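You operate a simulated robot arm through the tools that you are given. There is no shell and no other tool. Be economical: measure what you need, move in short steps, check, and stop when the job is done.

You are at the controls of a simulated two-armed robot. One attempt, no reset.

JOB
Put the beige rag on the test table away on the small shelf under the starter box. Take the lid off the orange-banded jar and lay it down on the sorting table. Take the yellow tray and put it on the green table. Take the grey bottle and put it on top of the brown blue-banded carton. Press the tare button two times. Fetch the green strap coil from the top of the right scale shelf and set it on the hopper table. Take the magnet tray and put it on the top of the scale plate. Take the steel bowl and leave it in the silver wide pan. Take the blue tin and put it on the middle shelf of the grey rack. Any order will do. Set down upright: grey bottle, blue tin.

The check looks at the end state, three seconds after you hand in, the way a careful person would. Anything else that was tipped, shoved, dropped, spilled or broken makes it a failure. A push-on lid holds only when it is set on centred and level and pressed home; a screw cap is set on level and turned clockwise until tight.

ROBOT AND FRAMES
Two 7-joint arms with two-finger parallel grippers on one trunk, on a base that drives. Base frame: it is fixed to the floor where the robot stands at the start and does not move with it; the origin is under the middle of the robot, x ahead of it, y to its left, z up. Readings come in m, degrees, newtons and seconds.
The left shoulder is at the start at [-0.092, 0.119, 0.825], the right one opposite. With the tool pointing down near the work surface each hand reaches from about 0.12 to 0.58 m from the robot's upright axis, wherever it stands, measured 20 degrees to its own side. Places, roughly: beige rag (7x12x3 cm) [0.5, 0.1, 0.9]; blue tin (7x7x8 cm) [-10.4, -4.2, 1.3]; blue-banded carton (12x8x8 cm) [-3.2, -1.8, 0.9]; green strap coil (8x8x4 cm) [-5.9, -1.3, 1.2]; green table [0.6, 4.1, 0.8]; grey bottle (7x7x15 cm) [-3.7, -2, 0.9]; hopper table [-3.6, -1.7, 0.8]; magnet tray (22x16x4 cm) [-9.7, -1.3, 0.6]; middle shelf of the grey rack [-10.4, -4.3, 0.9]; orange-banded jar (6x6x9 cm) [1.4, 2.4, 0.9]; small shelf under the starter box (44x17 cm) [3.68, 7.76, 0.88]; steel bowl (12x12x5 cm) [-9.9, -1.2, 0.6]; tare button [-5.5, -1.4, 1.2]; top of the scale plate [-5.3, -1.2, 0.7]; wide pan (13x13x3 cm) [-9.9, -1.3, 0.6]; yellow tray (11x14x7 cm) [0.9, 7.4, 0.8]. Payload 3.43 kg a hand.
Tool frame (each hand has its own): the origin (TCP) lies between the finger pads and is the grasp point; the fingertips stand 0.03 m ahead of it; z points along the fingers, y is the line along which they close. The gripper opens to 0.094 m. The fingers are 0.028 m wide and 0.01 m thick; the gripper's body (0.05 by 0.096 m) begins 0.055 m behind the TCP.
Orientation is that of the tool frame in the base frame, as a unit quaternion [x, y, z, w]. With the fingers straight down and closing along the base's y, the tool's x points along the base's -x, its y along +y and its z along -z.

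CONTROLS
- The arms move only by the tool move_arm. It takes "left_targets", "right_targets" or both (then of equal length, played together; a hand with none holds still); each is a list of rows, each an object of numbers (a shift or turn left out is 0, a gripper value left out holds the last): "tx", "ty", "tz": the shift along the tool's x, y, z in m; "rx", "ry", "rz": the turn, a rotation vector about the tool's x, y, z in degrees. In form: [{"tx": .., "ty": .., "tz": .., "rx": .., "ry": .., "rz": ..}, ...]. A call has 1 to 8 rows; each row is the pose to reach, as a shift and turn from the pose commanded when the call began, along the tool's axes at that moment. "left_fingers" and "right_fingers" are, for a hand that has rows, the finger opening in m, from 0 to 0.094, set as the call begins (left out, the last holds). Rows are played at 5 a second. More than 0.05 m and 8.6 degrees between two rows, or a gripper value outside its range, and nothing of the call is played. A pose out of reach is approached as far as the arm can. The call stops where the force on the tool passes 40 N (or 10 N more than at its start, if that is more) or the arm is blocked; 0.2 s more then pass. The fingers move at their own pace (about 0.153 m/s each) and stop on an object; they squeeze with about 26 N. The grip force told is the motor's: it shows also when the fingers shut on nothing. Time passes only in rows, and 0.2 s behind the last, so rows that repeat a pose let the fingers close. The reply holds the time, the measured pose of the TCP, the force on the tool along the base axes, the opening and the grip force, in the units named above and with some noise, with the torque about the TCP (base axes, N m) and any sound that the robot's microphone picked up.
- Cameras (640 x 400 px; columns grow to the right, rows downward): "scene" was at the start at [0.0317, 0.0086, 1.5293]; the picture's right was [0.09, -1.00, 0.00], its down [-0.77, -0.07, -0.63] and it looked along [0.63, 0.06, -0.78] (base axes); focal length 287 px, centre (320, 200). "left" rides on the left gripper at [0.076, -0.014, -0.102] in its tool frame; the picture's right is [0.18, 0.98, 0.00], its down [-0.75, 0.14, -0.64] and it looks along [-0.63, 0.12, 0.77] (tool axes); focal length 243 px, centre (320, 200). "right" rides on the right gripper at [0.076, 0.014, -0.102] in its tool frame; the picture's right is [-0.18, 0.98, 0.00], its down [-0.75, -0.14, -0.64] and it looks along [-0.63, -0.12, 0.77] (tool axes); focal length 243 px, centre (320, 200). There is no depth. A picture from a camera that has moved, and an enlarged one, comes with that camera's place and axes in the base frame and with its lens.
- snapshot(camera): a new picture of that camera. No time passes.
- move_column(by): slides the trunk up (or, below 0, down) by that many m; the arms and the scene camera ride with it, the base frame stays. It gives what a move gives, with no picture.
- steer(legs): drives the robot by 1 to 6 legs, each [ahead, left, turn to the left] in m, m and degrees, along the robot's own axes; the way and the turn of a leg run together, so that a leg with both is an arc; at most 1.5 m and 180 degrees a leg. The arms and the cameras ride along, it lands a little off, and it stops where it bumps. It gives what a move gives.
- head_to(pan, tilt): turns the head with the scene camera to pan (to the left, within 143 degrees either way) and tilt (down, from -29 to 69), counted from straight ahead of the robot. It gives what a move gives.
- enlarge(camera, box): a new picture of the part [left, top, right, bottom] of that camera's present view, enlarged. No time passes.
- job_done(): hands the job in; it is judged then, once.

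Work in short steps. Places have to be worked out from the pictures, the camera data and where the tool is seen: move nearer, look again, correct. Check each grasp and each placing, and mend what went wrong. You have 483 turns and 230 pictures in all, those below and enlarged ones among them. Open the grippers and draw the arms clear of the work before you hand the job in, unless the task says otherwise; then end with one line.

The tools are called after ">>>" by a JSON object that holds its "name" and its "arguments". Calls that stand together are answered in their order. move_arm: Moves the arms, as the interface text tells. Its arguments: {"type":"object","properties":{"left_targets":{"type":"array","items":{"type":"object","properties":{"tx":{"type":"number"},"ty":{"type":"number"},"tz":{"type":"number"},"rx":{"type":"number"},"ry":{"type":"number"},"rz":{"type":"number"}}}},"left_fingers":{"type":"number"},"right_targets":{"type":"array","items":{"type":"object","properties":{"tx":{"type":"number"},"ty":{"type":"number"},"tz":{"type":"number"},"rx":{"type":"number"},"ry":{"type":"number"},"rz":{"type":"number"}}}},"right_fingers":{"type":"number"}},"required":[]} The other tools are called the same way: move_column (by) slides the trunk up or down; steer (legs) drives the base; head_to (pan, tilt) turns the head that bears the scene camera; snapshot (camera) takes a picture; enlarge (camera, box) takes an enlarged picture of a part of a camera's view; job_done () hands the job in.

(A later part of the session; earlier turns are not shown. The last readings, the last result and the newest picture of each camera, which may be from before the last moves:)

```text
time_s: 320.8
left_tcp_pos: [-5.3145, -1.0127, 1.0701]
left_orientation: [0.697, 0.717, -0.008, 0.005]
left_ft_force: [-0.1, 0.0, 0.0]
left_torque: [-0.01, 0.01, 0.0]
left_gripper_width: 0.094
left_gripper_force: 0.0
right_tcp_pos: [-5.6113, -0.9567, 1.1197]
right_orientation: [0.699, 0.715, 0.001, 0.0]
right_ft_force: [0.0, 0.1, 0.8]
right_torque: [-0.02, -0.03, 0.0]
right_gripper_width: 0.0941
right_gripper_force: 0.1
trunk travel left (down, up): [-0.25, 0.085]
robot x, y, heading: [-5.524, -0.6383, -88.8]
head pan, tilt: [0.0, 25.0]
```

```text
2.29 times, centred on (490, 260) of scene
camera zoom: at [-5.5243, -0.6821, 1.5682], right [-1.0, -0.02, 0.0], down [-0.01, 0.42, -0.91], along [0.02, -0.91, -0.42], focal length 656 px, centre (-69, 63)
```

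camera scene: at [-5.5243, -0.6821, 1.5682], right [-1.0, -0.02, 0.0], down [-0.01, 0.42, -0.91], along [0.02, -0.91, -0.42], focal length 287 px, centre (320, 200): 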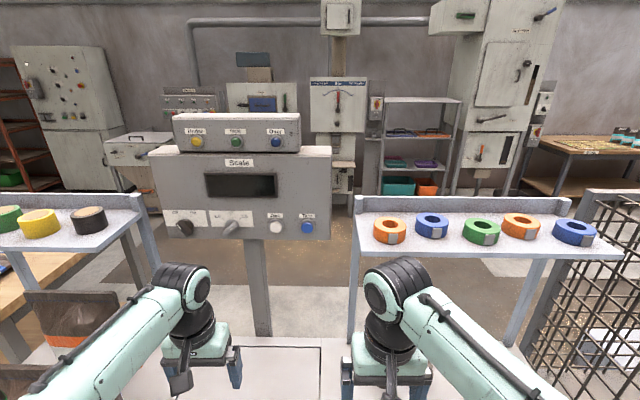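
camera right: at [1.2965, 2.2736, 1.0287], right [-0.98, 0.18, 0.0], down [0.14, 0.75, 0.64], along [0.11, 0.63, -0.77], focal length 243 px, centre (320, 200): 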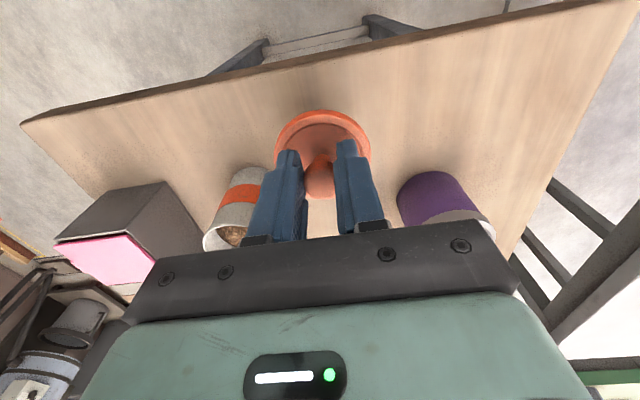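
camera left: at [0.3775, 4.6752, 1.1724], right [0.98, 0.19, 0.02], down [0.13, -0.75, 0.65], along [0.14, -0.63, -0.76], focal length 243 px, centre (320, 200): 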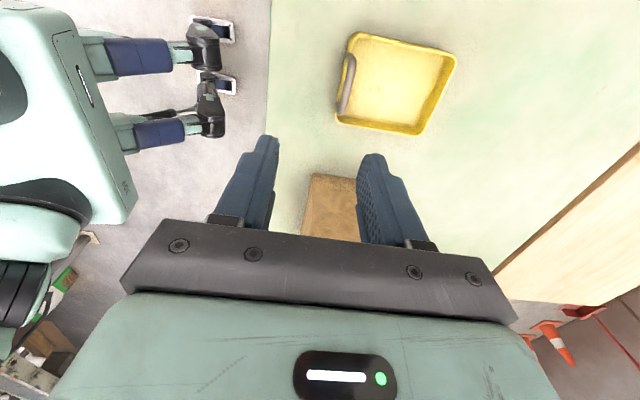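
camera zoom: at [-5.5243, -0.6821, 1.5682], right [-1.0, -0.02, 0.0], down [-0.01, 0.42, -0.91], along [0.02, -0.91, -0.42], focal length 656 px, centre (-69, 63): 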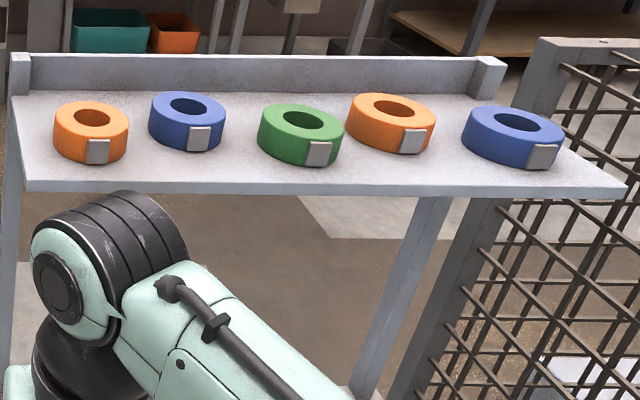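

Tare is the blue button at about (-5.47, -1.40, 1.15). I look down to see how close the bench edge is.

>>> {"name": "head_to", "arguments": {"pan": 0, "tilt": 60}}

>>> {"name": "snapshot", "arguments": {"camera": "scene"}}

```text
time_s: 321.8
left_tcp_pos: [-5.3138, -1.0132, 1.0701]
left_orientation: [0.696, 0.718, -0.008, 0.006]
left_ft_force: [-0.1, -0.2, 0.3]
left_torque: [-0.05, -0.02, 0.0]
left_gripper_width: 0.094
left_gripper_force: 0.0
right_tcp_pos: [-5.6118, -0.9553, 1.1191]
right_orientation: [0.699, 0.715, 0.0, 0.0]
right_ft_force: [-0.2, -0.9, 0.7]
right_torque: [-0.01, 0.0, 0.03]
right_gripper_width: 0.0939
right_gripper_force: 0.0
trunk travel left (down, up): [-0.25, 0.085]
robot x, y, heading: [-5.5244, -0.6337, -88.6]
head pan, tilt: [0.0, 60.0]
```

```text
150 pictures are left
camera scene: at [-5.525, -0.6567, 1.5182], right [-1.0, -0.02, 0.0], down [-0.02, 0.87, -0.5], along [0.01, -0.5, -0.87], focal length 287 px, centre (320, 200)
```

scene: 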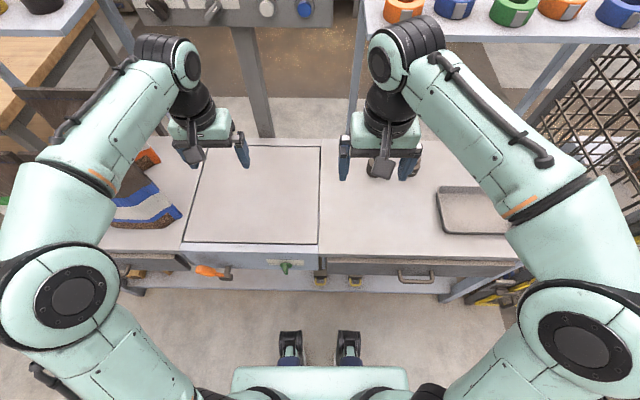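

The bench edge is near y≈-0.93, so I can come 8 cm closer. I do so, raise the trunk fully, and begin to tilt the left hand forward towards the button with the fingers closed.

>>> {"name": "steer", "arguments": {"legs": [[0.08, 0, -1]]}}

>>> {"name": "move_column", "arguments": {"by": 0.08}}

>>> {"name": "move_arm", "arguments": {"left_targets": [{"ry": -8, "tx": -0.01, "ty": -0.02}, {"ry": -16, "tx": -0.02, "ty": -0.04}, {"ry": -24, "tx": -0.03, "ty": -0.06}, {"ry": -32, "tx": -0.04, "ty": -0.08}, {"ry": -40, "tx": -0.05, "ty": -0.1}, {"ry": -48, "tx": -0.06, "ty": -0.12}, {"ry": -56, "tx": -0.07, "ty": -0.14}, {"ry": -64, "tx": -0.08, "ty": -0.155}], "left_fingers": 0.0}}

>>> {"name": "head_to", "arguments": {"pan": 0, "tilt": 35}}

>>> {"name": "snapshot", "arguments": {"camera": "scene"}}

```text
time_s: 322.8
left_tcp_pos: [-5.3196, -1.0953, 1.0701]
left_orientation: [0.703, 0.711, -0.007, 0.004]
left_ft_force: [-0.9, -0.7, -0.2]
left_torque: [0.04, 0.01, 0.03]
left_gripper_width: 0.0939
left_gripper_force: 0.0
right_tcp_pos: [-5.6158, -1.0326, 1.1201]
right_orientation: [0.705, 0.709, 0.0, 0.001]
right_ft_force: [-1.0, -0.9, -0.2]
right_torque: [0.04, 0.02, 0.01]
right_gripper_width: 0.0939
right_gripper_force: 0.1
trunk travel left (down, up): [-0.25, 0.085]
robot x, y, heading: [-5.5251, -0.714, -89.7]
head pan, tilt: [0.0, 60.0]
```

```text
time_s: 324.0
left_tcp_pos: [-5.3207, -1.0946, 1.1503]
left_orientation: [0.703, 0.712, -0.008, 0.004]
left_ft_force: [-0.5, 0.0, -0.3]
left_torque: [-0.05, 0.0, -0.02]
left_gripper_width: 0.0941
left_gripper_force: 0.1
right_tcp_pos: [-5.6162, -1.0318, 1.1995]
right_orientation: [0.705, 0.709, 0.0, -0.001]
right_ft_force: [0.1, 0.5, 0.0]
right_torque: [-0.03, -0.02, -0.02]
right_gripper_width: 0.0939
right_gripper_force: 0.1
trunk travel left (down, up): [-0.33, 0.005]
robot x, y, heading: [-5.5215, -0.7142, -89.7]
head pan, tilt: [0.0, 60.0]
```

```text
time_s: 325.8
left_tcp_pos: [-5.4718, -1.1759, 1.1534]
left_orientation: [0.593, 0.6, -0.38, 0.38]
left_ft_force: [0.6, 1.0, 0.0]
left_torque: [-0.05, 0.0, 0.0]
left_gripper_width: 0.0
left_gripper_force: 25.7
right_tcp_pos: [-5.6153, -1.0343, 1.2001]
right_orientation: [0.705, 0.709, 0.001, 0.0]
right_ft_force: [0.5, 1.1, -0.3]
right_torque: [-0.01, 0.0, -0.01]
right_gripper_width: 0.0941
right_gripper_force: 0.0
trunk travel left (down, up): [-0.33, 0.005]
robot x, y, heading: [-5.521, -0.7138, -89.7]
head pan, tilt: [0.0, 60.0]
```

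```text
time_s: 326.7
left_tcp_pos: [-5.4724, -1.1769, 1.1535]
left_orientation: [0.592, 0.601, -0.379, 0.38]
left_ft_force: [-0.7, -0.5, -0.8]
left_torque: [0.02, 0.02, 0.02]
left_gripper_width: 0.0003
left_gripper_force: 25.7
right_tcp_pos: [-5.6168, -1.032, 1.1999]
right_orientation: [0.705, 0.709, 0.001, 0.0]
right_ft_force: [-0.4, -0.7, 0.3]
right_torque: [0.03, -0.05, 0.02]
right_gripper_width: 0.0939
right_gripper_force: 0.1
trunk travel left (down, up): [-0.33, 0.005]
robot x, y, heading: [-5.521, -0.7079, -89.8]
head pan, tilt: [0.0, 35.0]
```

```text
149 pictures are left
camera scene: at [-5.5243, -0.7553, 1.6379], right [-1.0, 0.0, 0.0], down [0.0, 0.57, -0.82], along [0.0, -0.82, -0.57], focal length 287 px, centre (320, 200)
```

scene: 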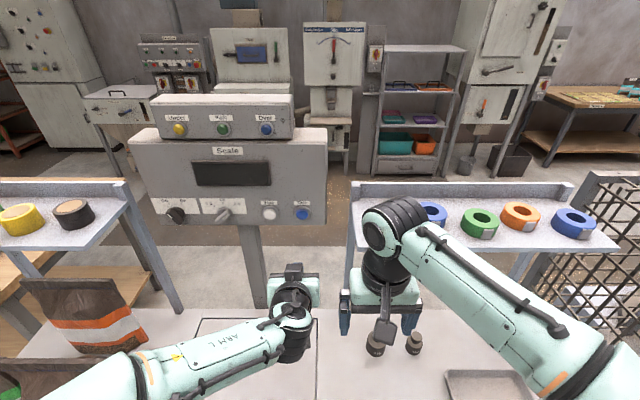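

Triangulating gives the button at (-5.473, -1.376, 1.163). I finish the tilt and bring the closed fingertips to about 3.5 cm in front of it.

>>> {"name": "move_arm", "arguments": {"left_targets": [{"ry": -5, "tx": -0.018, "tz": 0.0283}, {"ry": -10, "tx": -0.036, "tz": 0.0565}, {"ry": -16, "tx": -0.054, "tz": 0.085}, {"ry": -16, "tx": -0.0718, "tz": 0.113}, {"ry": -16, "tx": -0.0718, "tz": 0.113}]}}

>>> {"name": "snapshot", "arguments": {"camera": "left"}}

>>> {"name": "enlarge", "arguments": {"camera": "scene", "box": [200, 140, 380, 320]}}

```text
time_s: 327.9
left_tcp_pos: [-5.4719, -1.3092, 1.1704]
left_orientation: [0.532, 0.542, -0.459, 0.461]
left_ft_force: [0.5, 0.2, 0.0]
left_torque: [0.03, 0.0, 0.0]
left_gripper_width: 0.0
left_gripper_force: 26.5
right_tcp_pos: [-5.6163, -1.0322, 1.2]
right_orientation: [0.705, 0.709, 0.001, 0.001]
right_ft_force: [-0.1, 0.3, 1.1]
right_torque: [-0.02, 0.0, -0.04]
right_gripper_width: 0.0939
right_gripper_force: 0.0
trunk travel left (down, up): [-0.33, 0.005]
robot x, y, heading: [-5.5274, -0.7085, -89.8]
head pan, tilt: [0.0, 35.0]
```

```text
148 pictures are left
camera left: at [-5.4875, -1.1944, 1.1108], right [0.98, 0.04, -0.19], down [0.14, 0.52, 0.84], along [0.13, -0.85, 0.5], focal length 243 px, centre (320, 200)
```

left: 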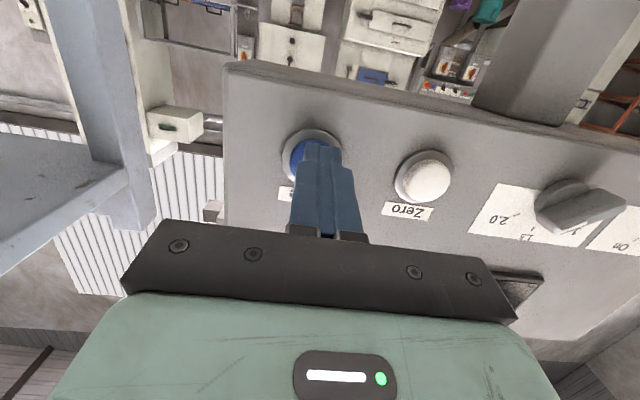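

```text
2.22 times, centred on (290, 230) of scene
camera zoom: at [-5.5243, -0.7547, 1.6379], right [-1.0, 0.0, 0.0], down [0.0, 0.57, -0.82], along [0.0, -0.82, -0.57], focal length 638 px, centre (387, 133)
```

zoom: 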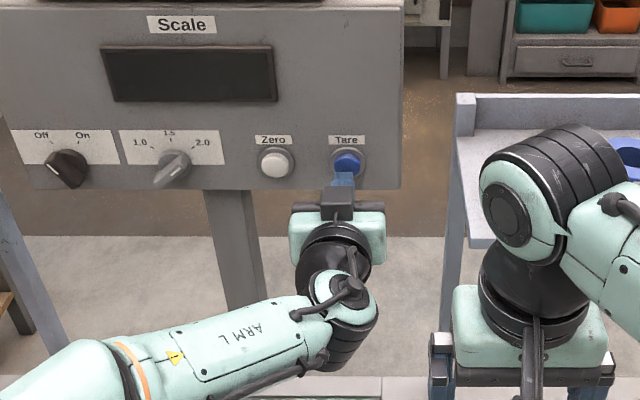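

The fingertips point at the button. I push forward in small steps, watching for force and a click.

>>> {"name": "move_arm", "arguments": {"left_targets": [{"ty": -0.002, "tx": -0.008, "tz": 0.024}, {"ty": -0.002, "tx": -0.009, "tz": 0.03}, {"ty": -0.002, "tx": -0.0095, "tz": 0.033}, {"ty": -0.002, "tx": -0.01, "tz": 0.036}, {"ty": -0.002, "tx": -0.0105, "tz": 0.039}]}}

>>> {"name": "snapshot", "arguments": {"camera": "left"}}

```text
time_s: 328.5
left_tcp_pos: [-5.4734, -1.3281, 1.1737]
left_orientation: [0.533, 0.543, -0.458, 0.459]
left_ft_force: [7.7, 47.4, -1.3]
left_torque: [-0.37, -0.1, 0.27]
left_gripper_width: 0.0
left_gripper_force: 25.9
right_tcp_pos: [-5.6145, -1.0256, 1.2023]
right_orientation: [0.705, 0.709, -0.002, 0.002]
right_ft_force: [0.9, 0.1, 0.2]
right_torque: [0.04, 0.01, 0.0]
right_gripper_width: 0.0938
right_gripper_force: 0.0
trunk travel left (down, up): [-0.33, 0.005]
robot x, y, heading: [-5.5208, -0.7131, -89.7]
head pan, tilt: [0.0, 35.0]
heard: click
stopped in row 2 (left hand): the force on the tool passed its limit at 47 N (the readings are from after the stop); the commanded pose is now the measured one
```

```text
146 pictures are left
camera left: at [-5.4892, -1.213, 1.1152], right [0.98, 0.04, -0.19], down [0.14, 0.51, 0.85], along [0.13, -0.86, 0.5], focal length 243 px, centre (320, 200)
```

left: 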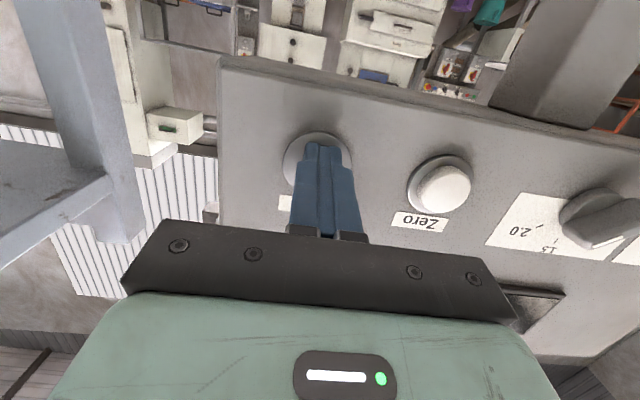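

One click was heard. I draw back 2.5 cm and press once more.

>>> {"name": "move_arm", "arguments": {"left_targets": [{"tz": -0.015}, {"tz": -0.025}, {"tz": -0.025}, {"tz": -0.025}]}}

>>> {"name": "move_arm", "arguments": {"left_targets": [{"tz": 0.012}, {"tz": 0.018}, {"tz": 0.021}, {"tz": 0.024}, {"tz": 0.027}]}}

```text
time_s: 329.5
left_tcp_pos: [-5.4751, -1.3102, 1.1757]
left_orientation: [0.535, 0.543, -0.457, 0.458]
left_ft_force: [-0.5, -1.0, -0.4]
left_torque: [-0.03, 0.01, -0.01]
left_gripper_width: 0.0
left_gripper_force: 26.2
right_tcp_pos: [-5.6155, -1.0315, 1.2002]
right_orientation: [0.705, 0.709, -0.001, 0.0]
right_ft_force: [0.1, 0.1, 1.0]
right_torque: [0.01, -0.05, 0.0]
right_gripper_width: 0.0941
right_gripper_force: 0.1
trunk travel left (down, up): [-0.33, 0.005]
robot x, y, heading: [-5.5197, -0.7155, -89.7]
head pan, tilt: [0.0, 35.0]
```

```text
time_s: 330.5
left_tcp_pos: [-5.4757, -1.3268, 1.1749]
left_orientation: [0.534, 0.542, -0.459, 0.458]
left_ft_force: [6.4, 36.6, 2.1]
left_torque: [-0.35, -0.13, 0.16]
left_gripper_width: 0.0
left_gripper_force: 26.0
right_tcp_pos: [-5.6141, -1.0241, 1.2025]
right_orientation: [0.705, 0.709, -0.001, 0.002]
right_ft_force: [0.6, -0.1, 0.5]
right_torque: [-0.03, 0.01, 0.03]
right_gripper_width: 0.0941
right_gripper_force: 0.1
trunk travel left (down, up): [-0.33, 0.005]
robot x, y, heading: [-5.5247, -0.7117, -89.6]
head pan, tilt: [0.0, 35.0]
heard: click
stopped in row 5 (left hand): the force on the tool passed its limit at 42 N (the readings are from after the stop); the commanded pose is now the measured one
```

Second click heard: tare pressed two times. I withdraw the left hand and set it upright again.

>>> {"name": "move_arm", "arguments": {"left_targets": [{"tz": -0.04}, {"tz": -0.08}, {"tz": -0.12, "ty": 0.02}, {"tz": -0.16, "ty": 0.04}]}}

>>> {"name": "move_arm", "arguments": {"left_targets": [{"ry": 8, "ty": 0.02}, {"ry": 16, "ty": 0.04}, {"ry": 24, "ty": 0.06}, {"ry": 32, "ty": 0.08}, {"ry": 40, "ty": 0.1}, {"ry": 48, "ty": 0.11}, {"ry": 56, "ty": 0.12}, {"ry": 64, "ty": 0.12}]}}

>>> {"name": "move_arm", "arguments": {"left_targets": [{"ry": 8}, {"ry": 16}], "left_fingers": 0.094}}

>>> {"name": "snapshot", "arguments": {"camera": "scene"}}

```text
time_s: 331.5
left_tcp_pos: [-5.4361, -1.1688, 1.1972]
left_orientation: [0.535, 0.542, -0.459, 0.458]
left_ft_force: [0.4, 0.7, 0.7]
left_torque: [0.02, 0.0, -0.01]
left_gripper_width: 0.0
left_gripper_force: 26.0
right_tcp_pos: [-5.6157, -1.0307, 1.2007]
right_orientation: [0.705, 0.709, 0.0, 0.0]
right_ft_force: [-0.4, 0.1, -0.3]
right_torque: [-0.06, 0.02, 0.02]
right_gripper_width: 0.0942
right_gripper_force: 0.0
trunk travel left (down, up): [-0.33, 0.005]
robot x, y, heading: [-5.5202, -0.7102, -89.7]
head pan, tilt: [0.0, 35.0]
```

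```text
time_s: 333.3
left_tcp_pos: [-5.3173, -1.1748, 1.1957]
left_orientation: [0.697, 0.702, -0.104, 0.099]
left_ft_force: [0.1, 0.4, -0.9]
left_torque: [0.05, -0.01, -0.02]
left_gripper_width: 0.0
left_gripper_force: 25.8
right_tcp_pos: [-5.6155, -1.0323, 1.2008]
right_orientation: [0.705, 0.709, 0.001, 0.001]
right_ft_force: [-0.2, -0.4, 0.1]
right_torque: [-0.02, -0.01, -0.01]
right_gripper_width: 0.0939
right_gripper_force: 0.0
trunk travel left (down, up): [-0.33, 0.005]
robot x, y, heading: [-5.5242, -0.7116, -89.4]
head pan, tilt: [0.0, 35.0]
```

```text
time_s: 333.9
left_tcp_pos: [-5.3183, -1.175, 1.1976]
left_orientation: [0.704, 0.71, -0.006, 0.001]
left_ft_force: [0.4, 0.0, 0.3]
left_torque: [-0.04, 0.02, -0.02]
left_gripper_width: 0.094
left_gripper_force: 0.0
right_tcp_pos: [-5.6157, -1.033, 1.1992]
right_orientation: [0.705, 0.709, 0.0, 0.0]
right_ft_force: [0.0, 0.3, -1.0]
right_torque: [0.02, 0.01, 0.01]
right_gripper_width: 0.0941
right_gripper_force: 0.0
trunk travel left (down, up): [-0.33, 0.005]
robot x, y, heading: [-5.5259, -0.7131, -89.5]
head pan, tilt: [0.0, 35.0]
```

```text
145 pictures are left
camera scene: at [-5.5243, -0.7548, 1.638], right [-1.0, -0.01, 0.0], down [0.0, 0.57, -0.82], along [0.0, -0.82, -0.57], focal length 287 px, centre (320, 200)
```

scene: 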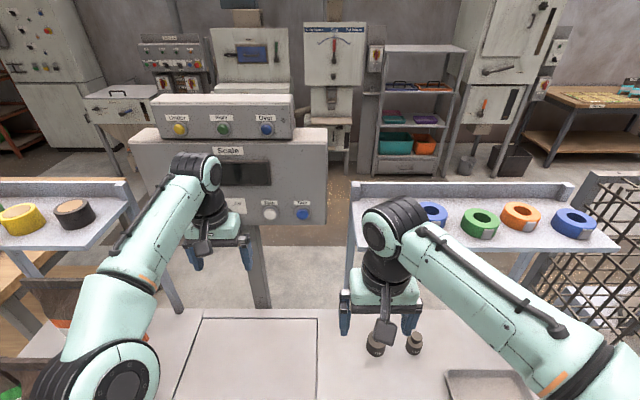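

Green coil top is at (-5.887, -1.265, 1.237), shelf top ≈1.197. I slide right 0.2 m, raise and yaw the right hand 12°, then tilt it 60° forward.

>>> {"name": "steer", "arguments": {"legs": [[0, -0.2, 0]]}}

>>> {"name": "move_arm", "arguments": {"right_targets": [{"tz": -0.03, "rz": 6}, {"tz": -0.07, "rz": 12}, {"tz": -0.09, "rz": 12}]}}

>>> {"name": "move_arm", "arguments": {"right_targets": [{"ry": -7.5}, {"ry": -15}, {"ry": -22.5}, {"ry": -30}, {"ry": -37.5}, {"ry": -45}, {"ry": -52.5}, {"ry": -60}]}}

>>> {"name": "snapshot", "arguments": {"camera": "right"}}

>>> {"name": "snapshot", "arguments": {"camera": "scene"}}

```text
time_s: 336.3
left_tcp_pos: [-5.518, -1.1748, 1.1964]
left_orientation: [0.705, 0.709, -0.005, 0.002]
left_ft_force: [-0.7, 0.9, -0.6]
left_torque: [0.01, 0.01, 0.04]
left_gripper_width: 0.094
left_gripper_force: 0.0
right_tcp_pos: [-5.8168, -1.0322, 1.2005]
right_orientation: [0.705, 0.709, 0.0, 0.001]
right_ft_force: [0.6, 0.0, 0.9]
right_torque: [0.01, 0.01, 0.0]
right_gripper_width: 0.0938
right_gripper_force: 0.1
trunk travel left (down, up): [-0.33, 0.005]
robot x, y, heading: [-5.7254, -0.7134, -89.7]
head pan, tilt: [0.0, 35.0]
```

```text
time_s: 337.1
left_tcp_pos: [-5.5184, -1.1753, 1.1964]
left_orientation: [0.704, 0.71, -0.006, 0.001]
left_ft_force: [0.6, -0.2, 0.7]
left_torque: [-0.03, 0.0, -0.01]
left_gripper_width: 0.0941
left_gripper_force: 0.0
right_tcp_pos: [-5.8177, -1.0324, 1.2895]
right_orientation: [0.775, 0.632, -0.001, 0.0]
right_ft_force: [0.0, 0.2, -0.2]
right_torque: [0.02, 0.01, 0.03]
right_gripper_width: 0.0942
right_gripper_force: 0.0
trunk travel left (down, up): [-0.33, 0.005]
robot x, y, heading: [-5.7253, -0.7141, -89.6]
head pan, tilt: [0.0, 35.0]
```

```text
time_s: 338.9
left_tcp_pos: [-5.5194, -1.1747, 1.1955]
left_orientation: [0.704, 0.71, -0.006, 0.001]
left_ft_force: [0.3, 0.5, 0.1]
left_torque: [0.0, 0.01, 0.02]
left_gripper_width: 0.0942
left_gripper_force: 0.1
right_tcp_pos: [-5.817, -1.0323, 1.2898]
right_orientation: [0.67, 0.547, -0.387, 0.318]
right_ft_force: [-0.5, 0.3, -0.5]
right_torque: [0.01, 0.0, 0.02]
right_gripper_width: 0.0939
right_gripper_force: 0.1
trunk travel left (down, up): [-0.33, 0.005]
robot x, y, heading: [-5.7223, -0.715, -89.6]
head pan, tilt: [0.0, 35.0]
```

```text
144 pictures are left
camera right: at [-5.7762, -0.9109, 1.2745], right [0.94, -0.29, 0.16], down [-0.1, 0.21, 0.97], along [-0.31, -0.94, 0.17], focal length 243 px, centre (320, 200)
```

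right: 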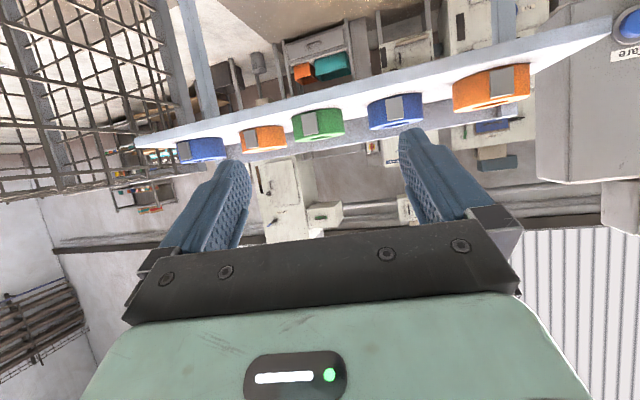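

```text
143 pictures are left
camera scene: at [-5.7257, -0.7544, 1.638], right [-1.0, -0.01, 0.0], down [0.0, 0.57, -0.82], along [0.0, -0.82, -0.57], focal length 287 px, centre (320, 200)
```

scene: 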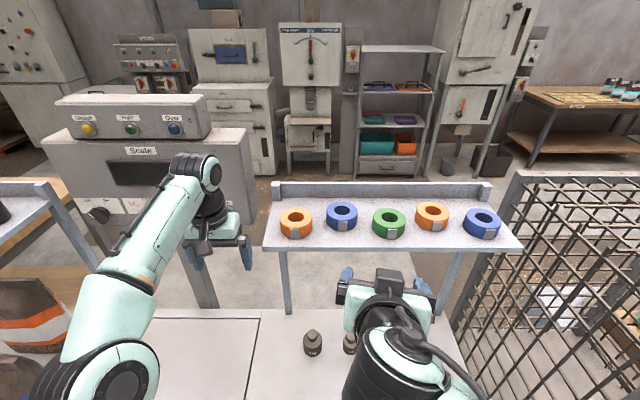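

Seen straight on, the gaps beside the green coil are about 2.4 cm, so zero yaw is best. I undo the yaw, then line up in front of the coil.

>>> {"name": "move_arm", "arguments": {"right_targets": [{"rx": -5.2, "rz": -3}, {"rx": -10.4, "rz": -6}, {"rx": -10.4, "rz": -6}], "right_fingers": 0.092}}

```text
time_s: 339.7
left_tcp_pos: [-5.5196, -1.1766, 1.1966]
left_orientation: [0.704, 0.71, -0.007, 0.001]
left_ft_force: [0.0, 0.3, 1.0]
left_torque: [-0.02, -0.01, 0.01]
left_gripper_width: 0.0942
left_gripper_force: 0.1
right_tcp_pos: [-5.8165, -1.0321, 1.2909]
right_orientation: [0.611, 0.614, -0.352, 0.355]
right_ft_force: [-0.2, 0.3, 0.1]
right_torque: [0.0, -0.02, 0.0]
right_gripper_width: 0.0919
right_gripper_force: 0.1
trunk travel left (down, up): [-0.33, 0.005]
robot x, y, heading: [-5.7255, -0.7129, -89.8]
head pan, tilt: [0.0, 35.0]
```

Orientation is right. I move to the pre-grasp point in front of the coil and look.

>>> {"name": "move_arm", "arguments": {"right_targets": [{"tx": -0.021, "ty": -0.021, "tz": 0.03}, {"tx": -0.042, "ty": -0.042, "tz": 0.06}, {"tx": -0.063, "ty": -0.063, "tz": 0.0894}, {"tx": -0.063, "ty": -0.063, "tz": 0.0894}]}}

>>> {"name": "snapshot", "arguments": {"camera": "right"}}

>>> {"name": "enlarge", "arguments": {"camera": "scene", "box": [300, 170, 500, 320]}}

```text
time_s: 340.7
left_tcp_pos: [-5.5193, -1.1748, 1.1969]
left_orientation: [0.704, 0.71, -0.006, 0.002]
left_ft_force: [0.3, 0.1, 0.8]
left_torque: [-0.04, -0.01, -0.02]
left_gripper_width: 0.0942
left_gripper_force: 0.0
right_tcp_pos: [-5.8787, -1.1432, 1.3]
right_orientation: [0.611, 0.614, -0.352, 0.354]
right_ft_force: [0.0, -0.5, -0.3]
right_torque: [-0.02, 0.03, -0.01]
right_gripper_width: 0.092
right_gripper_force: 0.0
trunk travel left (down, up): [-0.33, 0.005]
robot x, y, heading: [-5.7222, -0.7118, -89.7]
head pan, tilt: [0.0, 35.0]
```

```text
142 pictures are left
camera right: at [-5.864, -1.0151, 1.2845], right [0.98, -0.09, 0.16], down [-0.14, 0.18, 0.97], along [-0.11, -0.98, 0.16], focal length 243 px, centre (320, 200)
```

right: 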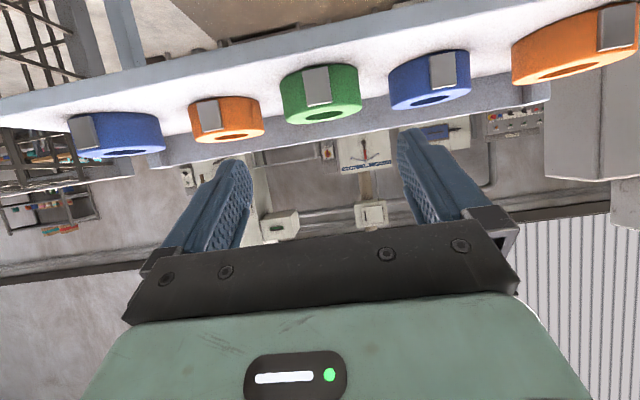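

```text
2.67 times, centred on (400, 245) of scene
camera zoom: at [-5.7254, -0.7542, 1.6379], right [-1.0, -0.01, 0.0], down [0.0, 0.57, -0.82], along [0.0, -0.82, -0.57], focal length 765 px, centre (107, 80)
```

zoom: 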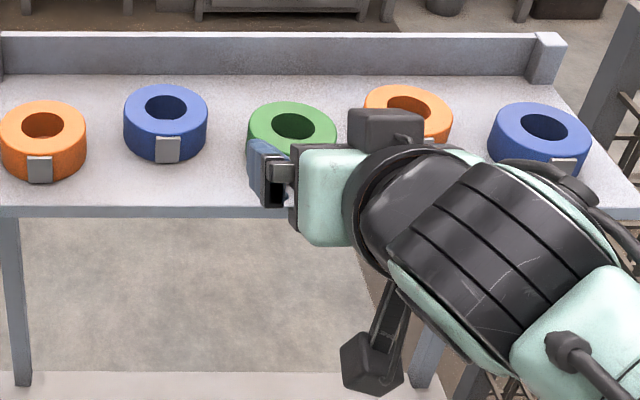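

Well lined up; the coil centre is at x -5.875. I advance along the tool axis in steps.

>>> {"name": "move_arm", "arguments": {"right_targets": [{"ty": 0.004, "tz": 0.03}, {"ty": 0.004, "tz": 0.06}, {"ty": 0.004, "tz": 0.08}, {"ty": 0.004, "tz": 0.09}]}}

>>> {"name": "snapshot", "arguments": {"camera": "right"}}

```text
time_s: 341.7
left_tcp_pos: [-5.5204, -1.1752, 1.1953]
left_orientation: [0.704, 0.71, -0.006, 0.002]
left_ft_force: [0.2, -0.5, -0.7]
left_torque: [0.02, -0.01, -0.02]
left_gripper_width: 0.094
left_gripper_force: 0.0
right_tcp_pos: [-5.8774, -1.2202, 1.2531]
right_orientation: [0.611, 0.614, -0.352, 0.355]
right_ft_force: [-0.3, -0.5, 0.0]
right_torque: [-0.03, 0.01, 0.01]
right_gripper_width: 0.0921
right_gripper_force: 0.1
trunk travel left (down, up): [-0.33, 0.005]
robot x, y, heading: [-5.7298, -0.7126, -89.6]
head pan, tilt: [0.0, 35.0]
```

```text
140 pictures are left
camera right: at [-5.8618, -1.094, 1.2386], right [0.98, -0.09, 0.16], down [-0.14, 0.18, 0.97], along [-0.11, -0.98, 0.16], focal length 243 px, centre (320, 200)
```

right: 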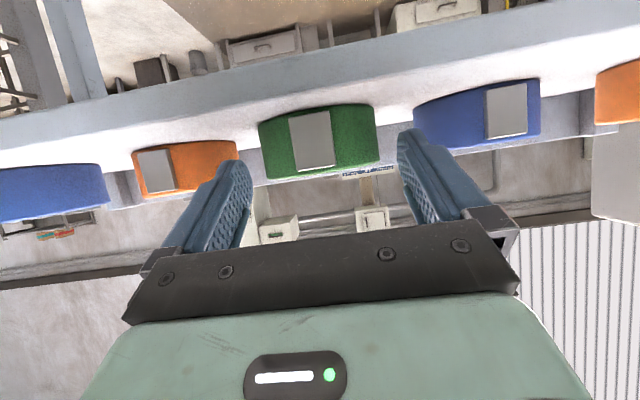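

Centred. I advance the last 3 cm, a touch higher to keep the tips off the shelf, and close.

>>> {"name": "move_arm", "arguments": {"right_targets": [{"tx": -0.004, "tz": 0.01}, {"tx": -0.005, "tz": 0.02}, {"tx": -0.005, "tz": 0.027}]}}

>>> {"name": "move_arm", "arguments": {"right_targets": [{}, {}, {}], "right_fingers": 0.0}}

>>> {"name": "snapshot", "arguments": {"camera": "right"}}

```text
time_s: 342.5
left_tcp_pos: [-5.5184, -1.1749, 1.1959]
left_orientation: [0.705, 0.709, -0.006, 0.001]
left_ft_force: [-0.1, -0.3, -0.3]
left_torque: [0.02, 0.01, -0.03]
left_gripper_width: 0.0941
left_gripper_force: 0.1
right_tcp_pos: [-5.8754, -1.2455, 1.2471]
right_orientation: [0.61, 0.614, -0.353, 0.355]
right_ft_force: [-0.6, 0.0, 0.5]
right_torque: [0.0, -0.02, 0.0]
right_gripper_width: 0.092
right_gripper_force: 0.0
trunk travel left (down, up): [-0.33, 0.005]
robot x, y, heading: [-5.7254, -0.7142, -89.6]
head pan, tilt: [0.0, 35.0]
```

```text
time_s: 343.3
left_tcp_pos: [-5.5178, -1.1752, 1.1963]
left_orientation: [0.705, 0.709, -0.006, 0.002]
left_ft_force: [-0.7, -0.1, -0.7]
left_torque: [-0.04, 0.0, -0.03]
left_gripper_width: 0.094
left_gripper_force: 0.0
right_tcp_pos: [-5.8766, -1.2453, 1.2455]
right_orientation: [0.611, 0.614, -0.352, 0.355]
right_ft_force: [-0.6, -0.7, 0.5]
right_torque: [-0.04, 0.04, 0.02]
right_gripper_width: 0.0701
right_gripper_force: 25.8
trunk travel left (down, up): [-0.33, 0.005]
robot x, y, heading: [-5.7248, -0.7147, -89.8]
head pan, tilt: [0.0, 35.0]
```

```text
139 pictures are left
camera right: at [-5.8607, -1.1185, 1.2303], right [0.98, -0.09, 0.16], down [-0.14, 0.18, 0.97], along [-0.11, -0.98, 0.16], focal length 243 px, centre (320, 200)
```

right: 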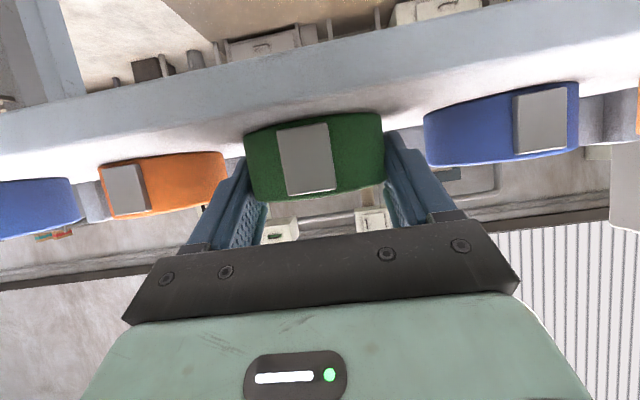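

The pads hold only the front part (0.070 chord). I open, go 2.6 cm further in, and close again.

>>> {"name": "move_arm", "arguments": {"right_targets": [{}, {}], "right_fingers": 0.09}}

>>> {"name": "move_arm", "arguments": {"right_targets": [{"tx": -0.005, "tz": 0.008}, {"tx": -0.009, "tz": 0.016}, {"tx": -0.013, "tz": 0.023}]}}

>>> {"name": "move_arm", "arguments": {"right_targets": [{}, {}, {}], "right_fingers": 0.0}}

>>> {"name": "snapshot", "arguments": {"camera": "right"}}

```text
time_s: 343.9
left_tcp_pos: [-5.519, -1.1755, 1.1977]
left_orientation: [0.705, 0.71, -0.006, 0.002]
left_ft_force: [0.0, -0.6, 0.2]
left_torque: [0.01, -0.03, -0.02]
left_gripper_width: 0.094
left_gripper_force: 0.1
right_tcp_pos: [-5.8734, -1.2458, 1.2458]
right_orientation: [0.61, 0.615, -0.352, 0.355]
right_ft_force: [0.1, 0.1, 0.4]
right_torque: [0.0, -0.01, 0.0]
right_gripper_width: 0.0899
right_gripper_force: 0.1
trunk travel left (down, up): [-0.33, 0.005]
robot x, y, heading: [-5.7259, -0.7156, -89.6]
head pan, tilt: [0.0, 35.0]
```

```text
time_s: 344.7
left_tcp_pos: [-5.519, -1.1758, 1.1962]
left_orientation: [0.704, 0.71, -0.006, 0.001]
left_ft_force: [-0.3, -0.4, 0.4]
left_torque: [-0.04, -0.01, -0.02]
left_gripper_width: 0.094
left_gripper_force: 0.1
right_tcp_pos: [-5.8742, -1.2726, 1.2455]
right_orientation: [0.611, 0.614, -0.352, 0.355]
right_ft_force: [0.3, 0.3, 0.9]
right_torque: [0.01, 0.01, 0.0]
right_gripper_width: 0.09
right_gripper_force: 0.0
trunk travel left (down, up): [-0.33, 0.005]
robot x, y, heading: [-5.7242, -0.7162, -89.8]
head pan, tilt: [0.0, 35.0]
```

```text
time_s: 345.5
left_tcp_pos: [-5.5198, -1.1746, 1.1974]
left_orientation: [0.705, 0.709, -0.007, 0.001]
left_ft_force: [0.2, 0.2, -0.5]
left_torque: [0.01, 0.03, -0.03]
left_gripper_width: 0.0941
left_gripper_force: 0.2
right_tcp_pos: [-5.8746, -1.2713, 1.2454]
right_orientation: [0.611, 0.614, -0.353, 0.355]
right_ft_force: [0.0, -1.4, 1.2]
right_torque: [-0.03, -0.08, -0.04]
right_gripper_width: 0.0714
right_gripper_force: 26.0
trunk travel left (down, up): [-0.33, 0.005]
robot x, y, heading: [-5.7245, -0.7141, -89.5]
head pan, tilt: [0.0, 35.0]
```

```text
138 pictures are left
camera right: at [-5.86, -1.1451, 1.2298], right [0.98, -0.09, 0.16], down [-0.14, 0.18, 0.97], along [-0.11, -0.98, 0.16], focal length 243 px, centre (320, 200)
```

right: 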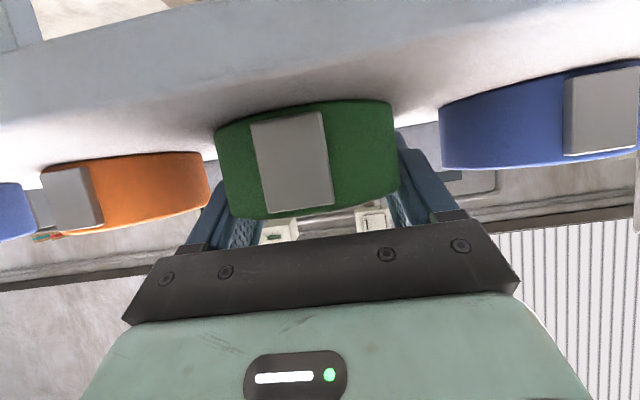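

Opening 0.0714 at the coil's middle — a full grip. I lift it straight up 6 cm, then draw back, and check.

>>> {"name": "move_arm", "arguments": {"right_targets": [{"tx": -0.02, "tz": -0.012}, {"tx": -0.05, "tz": -0.03}, {"tx": -0.069, "tz": -0.04}, {"tx": -0.05, "tz": -0.078}, {"tx": -0.03, "tz": -0.113}, {"tx": -0.01, "tz": -0.148}]}}

>>> {"name": "snapshot", "arguments": {"camera": "scene"}}

>>> {"name": "snapshot", "arguments": {"camera": "right"}}

```text
time_s: 346.9
left_tcp_pos: [-5.5183, -1.1744, 1.1973]
left_orientation: [0.705, 0.709, -0.007, 0.002]
left_ft_force: [0.2, 1.0, -0.4]
left_torque: [0.02, 0.0, 0.0]
left_gripper_width: 0.094
left_gripper_force: 0.1
right_tcp_pos: [-5.8724, -1.1472, 1.3274]
right_orientation: [0.611, 0.614, -0.352, 0.355]
right_ft_force: [-0.2, -1.2, 0.4]
right_torque: [-0.02, 0.01, -0.01]
right_gripper_width: 0.0712
right_gripper_force: 26.0
trunk travel left (down, up): [-0.33, 0.005]
robot x, y, heading: [-5.7246, -0.7122, -89.7]
head pan, tilt: [0.0, 35.0]
```

```text
137 pictures are left
camera scene: at [-5.7259, -0.7534, 1.638], right [-1.0, -0.01, 0.0], down [0.0, 0.57, -0.82], along [0.0, -0.82, -0.57], focal length 287 px, centre (320, 200)
```

scene: 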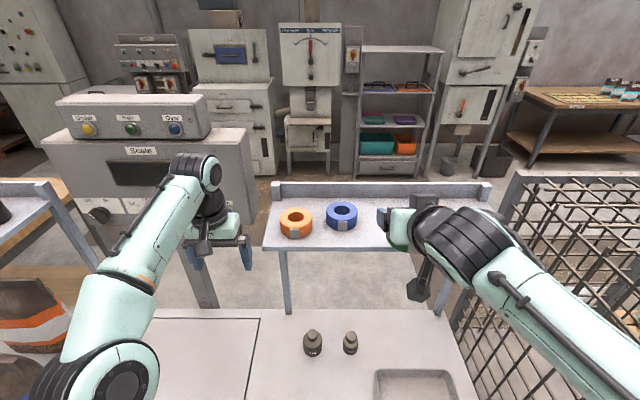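

```text
136 pictures are left
camera right: at [-5.8594, -1.021, 1.3122], right [0.98, -0.09, 0.16], down [-0.14, 0.18, 0.97], along [-0.11, -0.98, 0.16], focal length 243 px, centre (320, 200)
```

right: 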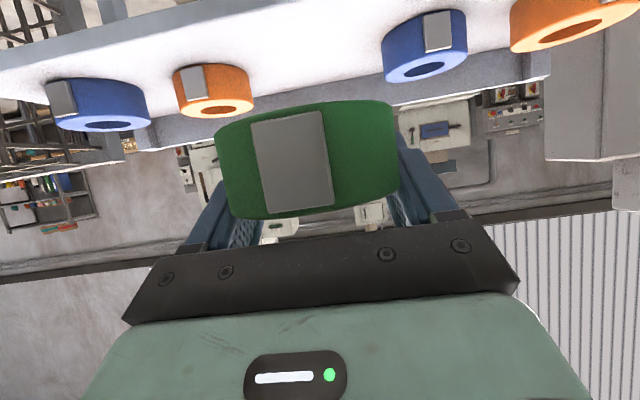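

The green coil is held level and the others stand untouched. I back off and slide east to the hopper table.

>>> {"name": "steer", "arguments": {"legs": [[-0.17, 0, 0], [0, 1.4, 0], [0, 1.35, 0]]}}

>>> {"name": "head_to", "arguments": {"pan": 0, "tilt": 45}}

>>> {"name": "snapshot", "arguments": {"camera": "scene"}}

```text
time_s: 372.0
left_tcp_pos: [-2.7712, -1.0067, 1.1971]
left_orientation: [0.701, 0.713, -0.006, 0.001]
left_ft_force: [0.2, -0.2, -0.2]
left_torque: [-0.02, 0.06, 0.02]
left_gripper_width: 0.094
left_gripper_force: 0.1
right_tcp_pos: [-3.1274, -0.9832, 1.3278]
right_orientation: [0.608, 0.616, -0.351, 0.356]
right_ft_force: [0.2, -0.2, -0.3]
right_torque: [-0.03, -0.01, 0.0]
right_gripper_width: 0.0713
right_gripper_force: 26.4
trunk travel left (down, up): [-0.33, 0.005]
robot x, y, heading: [-2.9802, -0.5459, -89.2]
head pan, tilt: [0.0, 35.0]
```

```text
time_s: 372.8
left_tcp_pos: [-2.7705, -1.0061, 1.197]
left_orientation: [0.701, 0.713, -0.006, 0.001]
left_ft_force: [0.6, -0.3, 0.3]
left_torque: [0.04, -0.03, 0.02]
left_gripper_width: 0.0942
left_gripper_force: 0.1
right_tcp_pos: [-3.1257, -0.9833, 1.3277]
right_orientation: [0.609, 0.616, -0.351, 0.355]
right_ft_force: [-0.1, 1.4, -1.0]
right_torque: [0.01, 0.04, 0.0]
right_gripper_width: 0.0712
right_gripper_force: 26.0
trunk travel left (down, up): [-0.33, 0.005]
robot x, y, heading: [-2.9817, -0.5459, -89.3]
head pan, tilt: [0.0, 45.0]
```

```text
135 pictures are left
camera scene: at [-2.9819, -0.5805, 1.6232], right [-1.0, -0.01, 0.0], down [-0.01, 0.71, -0.71], along [0.01, -0.71, -0.71], focal length 287 px, centre (320, 200)
```

scene: 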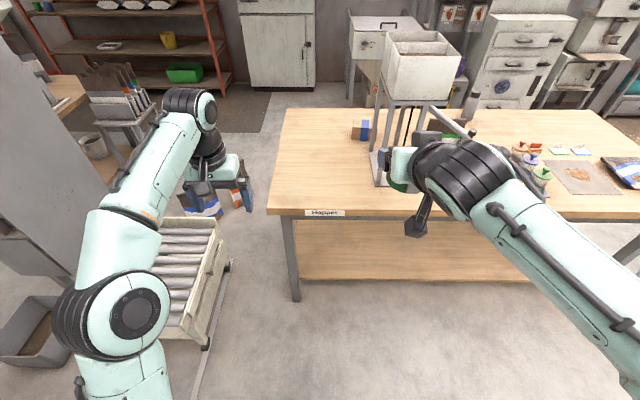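

Free area is the table's near-left part around (-3.03, -1.43). I move the hand inward, drive up to the edge and lower the trunk.

>>> {"name": "move_arm", "arguments": {"right_targets": [{"ty": 0.045}, {"ty": 0.09}, {"ty": 0.09}]}}

>>> {"name": "steer", "arguments": {"legs": [[0.45, 0, -0.7]]}}

>>> {"name": "move_column", "arguments": {"by": -0.2}}

>>> {"name": "snapshot", "arguments": {"camera": "scene"}}

```text
time_s: 373.6
left_tcp_pos: [-2.7725, -1.0042, 1.1966]
left_orientation: [0.701, 0.713, -0.006, 0.001]
left_ft_force: [0.6, -0.2, 0.6]
left_torque: [-0.03, -0.05, 0.01]
left_gripper_width: 0.0942
left_gripper_force: 0.0
right_tcp_pos: [-3.0376, -0.9809, 1.3277]
right_orientation: [0.609, 0.615, -0.352, 0.357]
right_ft_force: [1.0, -0.2, -1.8]
right_torque: [-0.01, 0.02, 0.01]
right_gripper_width: 0.0711
right_gripper_force: 25.9
trunk travel left (down, up): [-0.33, 0.005]
robot x, y, heading: [-2.9835, -0.5437, -89.5]
head pan, tilt: [0.0, 45.0]
```

```text
time_s: 376.3
left_tcp_pos: [-2.7713, -1.4661, 1.1965]
left_orientation: [0.705, 0.709, -0.006, 0.002]
left_ft_force: [0.7, 0.4, 0.9]
left_torque: [-0.03, 0.05, 0.0]
left_gripper_width: 0.0942
left_gripper_force: 0.0
right_tcp_pos: [-3.0364, -1.4397, 1.3274]
right_orientation: [0.61, 0.614, -0.352, 0.355]
right_ft_force: [-0.9, 0.6, -0.5]
right_torque: [-0.01, 0.03, -0.02]
right_gripper_width: 0.0714
right_gripper_force: 26.1
trunk travel left (down, up): [-0.33, 0.005]
robot x, y, heading: [-2.9816, -1.0058, -89.4]
head pan, tilt: [0.0, 45.0]
```

```text
time_s: 378.5
left_tcp_pos: [-2.771, -1.4502, 0.959]
left_orientation: [0.704, 0.71, 0.019, -0.023]
left_ft_force: [0.4, -0.8, -0.6]
left_torque: [0.03, 0.01, 0.04]
left_gripper_width: 0.0939
left_gripper_force: 0.1
right_tcp_pos: [-3.0357, -1.4389, 1.1281]
right_orientation: [0.61, 0.614, -0.353, 0.356]
right_ft_force: [-0.5, 0.1, -0.8]
right_torque: [0.01, 0.01, -0.02]
right_gripper_width: 0.0713
right_gripper_force: 26.1
trunk travel left (down, up): [-0.13, 0.205]
robot x, y, heading: [-2.9737, -1.0062, -89.6]
head pan, tilt: [0.0, 45.0]
```

```text
134 pictures are left
camera scene: at [-2.9777, -1.052, 1.4191], right [-1.0, -0.01, 0.0], down [0.0, 0.71, -0.71], along [0.0, -0.71, -0.71], focal length 287 px, centre (320, 200)
```

scene: 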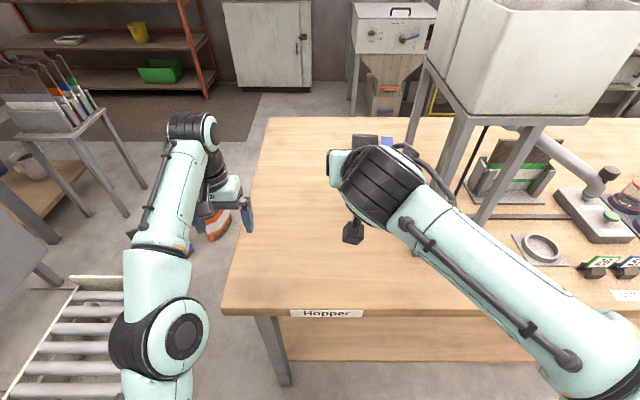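

The right hand with the coil is above bare table. I lower it (keeping the tilt) to about z 0.91.

>>> {"name": "move_arm", "arguments": {"right_targets": [{"tx": 0.039, "tz": 0.0225}, {"tx": 0.078, "tz": 0.045}, {"tx": 0.117, "tz": 0.0675}, {"tx": 0.156, "tz": 0.09}, {"tx": 0.19, "tz": 0.11}, {"tx": 0.19, "tz": 0.11}]}}

>>> {"name": "snapshot", "arguments": {"camera": "right"}}

>>> {"name": "enlarge", "arguments": {"camera": "scene", "box": [230, 140, 470, 320]}}

```text
time_s: 379.9
left_tcp_pos: [-2.7718, -1.4512, 0.9591]
left_orientation: [0.704, 0.709, 0.019, -0.024]
left_ft_force: [-0.3, 0.3, 0.2]
left_torque: [-0.03, 0.02, 0.01]
left_gripper_width: 0.0941
left_gripper_force: 0.0
right_tcp_pos: [-3.0354, -1.4398, 0.9065]
right_orientation: [0.611, 0.614, -0.353, 0.354]
right_ft_force: [0.6, 0.9, -0.9]
right_torque: [-0.07, 0.01, 0.0]
right_gripper_width: 0.0713
right_gripper_force: 26.2
trunk travel left (down, up): [-0.13, 0.205]
robot x, y, heading: [-2.9807, -1.0057, -89.8]
head pan, tilt: [0.0, 45.0]
```

```text
133 pictures are left
camera right: at [-3.0213, -1.3132, 0.8911], right [0.98, -0.09, 0.16], down [-0.14, 0.18, 0.97], along [-0.11, -0.98, 0.16], focal length 243 px, centre (320, 200)
```

right: 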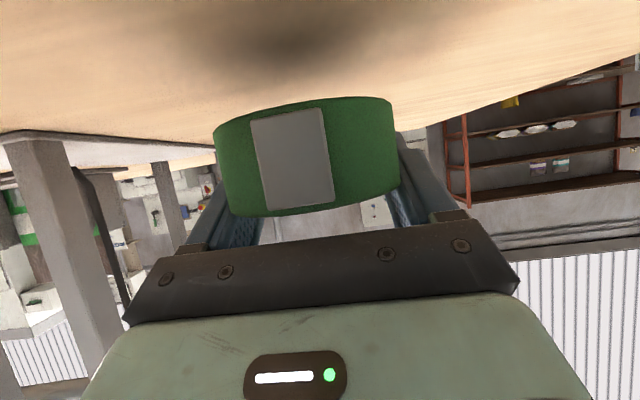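

```text
2.22 times, centred on (350, 230) of scene
camera zoom: at [-2.9777, -1.0519, 1.419], right [-1.0, -0.01, 0.0], down [0.0, 0.71, -0.71], along [0.0, -0.71, -0.71], focal length 638 px, centre (253, 133)
```

zoom: 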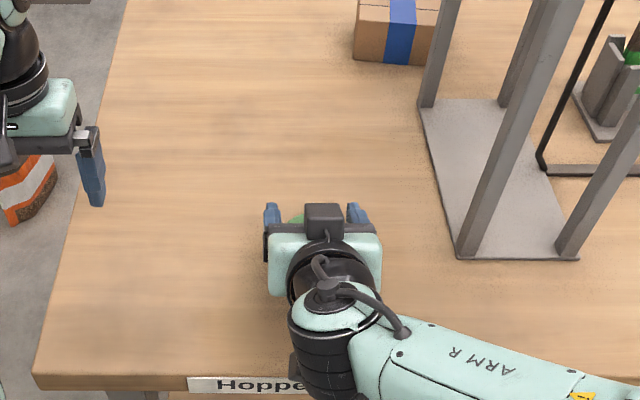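

Still above the table. I lower on in small steps until contact.

>>> {"name": "move_arm", "arguments": {"right_targets": [{"tx": 0.0173, "tz": 0.01}, {"tx": 0.0303, "tz": 0.0175}, {"tx": 0.039, "tz": 0.0225}, {"tx": 0.0433, "tz": 0.025}, {"tx": 0.0476, "tz": 0.0275}, {"tx": 0.052, "tz": 0.03}, {"tx": 0.0563, "tz": 0.0325}]}}

>>> {"name": "snapshot", "arguments": {"camera": "right"}}

```text
time_s: 380.5
left_tcp_pos: [-2.7721, -1.4503, 0.9583]
left_orientation: [0.704, 0.709, 0.019, -0.024]
left_ft_force: [-1.0, -0.3, -0.1]
left_torque: [0.02, 0.0, 0.02]
left_gripper_width: 0.0942
left_gripper_force: 0.0
right_tcp_pos: [-3.0357, -1.441, 0.8847]
right_orientation: [0.607, 0.61, -0.357, 0.364]
right_ft_force: [-4.2, 9.7, 11.9]
right_torque: [2.01, 0.04, 0.55]
right_gripper_width: 0.071
right_gripper_force: 25.7
trunk travel left (down, up): [-0.13, 0.205]
robot x, y, heading: [-2.9794, -1.0054, -89.7]
head pan, tilt: [0.0, 45.0]
stopped in row 3 (right hand): the force on the tool passed its limit at 50 N (the readings are from after the stop); the commanded pose is now the measured one
```

```text
131 pictures are left
camera right: at [-3.0214, -1.3149, 0.8653], right [0.98, -0.08, 0.17], down [-0.15, 0.2, 0.97], along [-0.11, -0.98, 0.18], focal length 243 px, centre (320, 200)
```

right: 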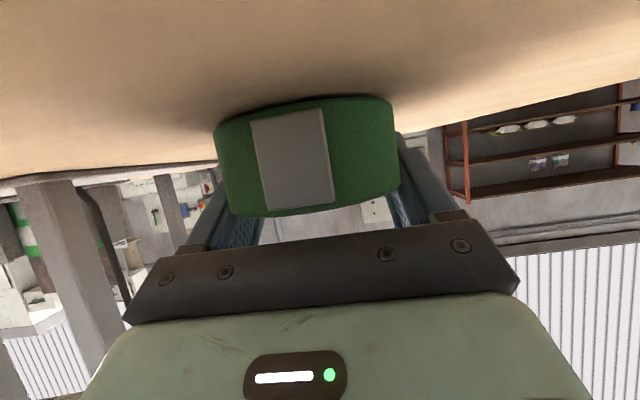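

The torque suggests the hand's camera met the table edge rather than the coil touching down. I raise 2 cm, and look from the scene camera.

>>> {"name": "move_arm", "arguments": {"right_targets": [{"tx": -0.0173, "tz": -0.01}, {"tx": -0.0173, "tz": -0.01}]}}

>>> {"name": "enlarge", "arguments": {"camera": "scene", "box": [260, 200, 420, 330]}}

>>> {"name": "snapshot", "arguments": {"camera": "left"}}

```text
time_s: 381.1
left_tcp_pos: [-2.7719, -1.4508, 0.9589]
left_orientation: [0.705, 0.709, 0.018, -0.024]
left_ft_force: [-0.3, 0.2, -0.8]
left_torque: [-0.03, 0.0, 0.0]
left_gripper_width: 0.0941
left_gripper_force: 0.1
right_tcp_pos: [-3.0361, -1.4436, 0.9011]
right_orientation: [0.609, 0.609, -0.358, 0.362]
right_ft_force: [-0.7, 0.0, -1.0]
right_torque: [-0.04, 0.02, -0.02]
right_gripper_width: 0.0713
right_gripper_force: 25.9
trunk travel left (down, up): [-0.13, 0.205]
robot x, y, heading: [-2.9778, -1.0064, -89.6]
head pan, tilt: [0.0, 45.0]
```

```text
3.08 times, centred on (340, 265) of scene
camera zoom: at [-2.9777, -1.0523, 1.419], right [-1.0, -0.01, 0.0], down [0.0, 0.71, -0.71], along [0.0, -0.71, -0.71], focal length 883 px, centre (258, 0)
```

zoom: 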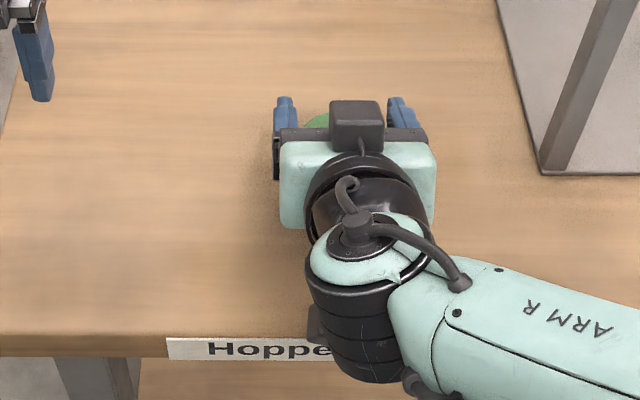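

```text
129 pictures are left
camera left: at [-2.7848, -1.3792, 1.0656], right [0.98, 0.19, 0.0], down [0.15, -0.79, 0.59], along [0.12, -0.58, -0.81], focal length 243 px, centre (320, 200)
```

left: 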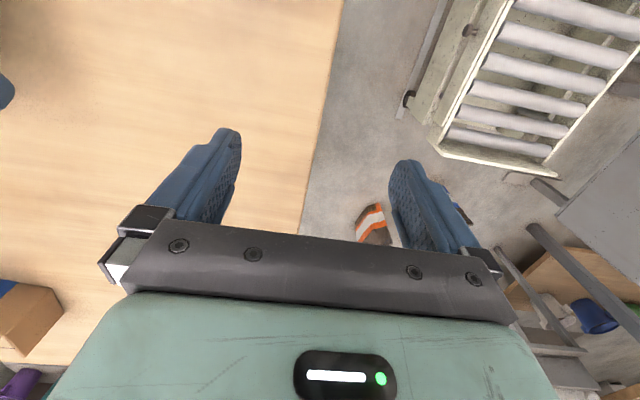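

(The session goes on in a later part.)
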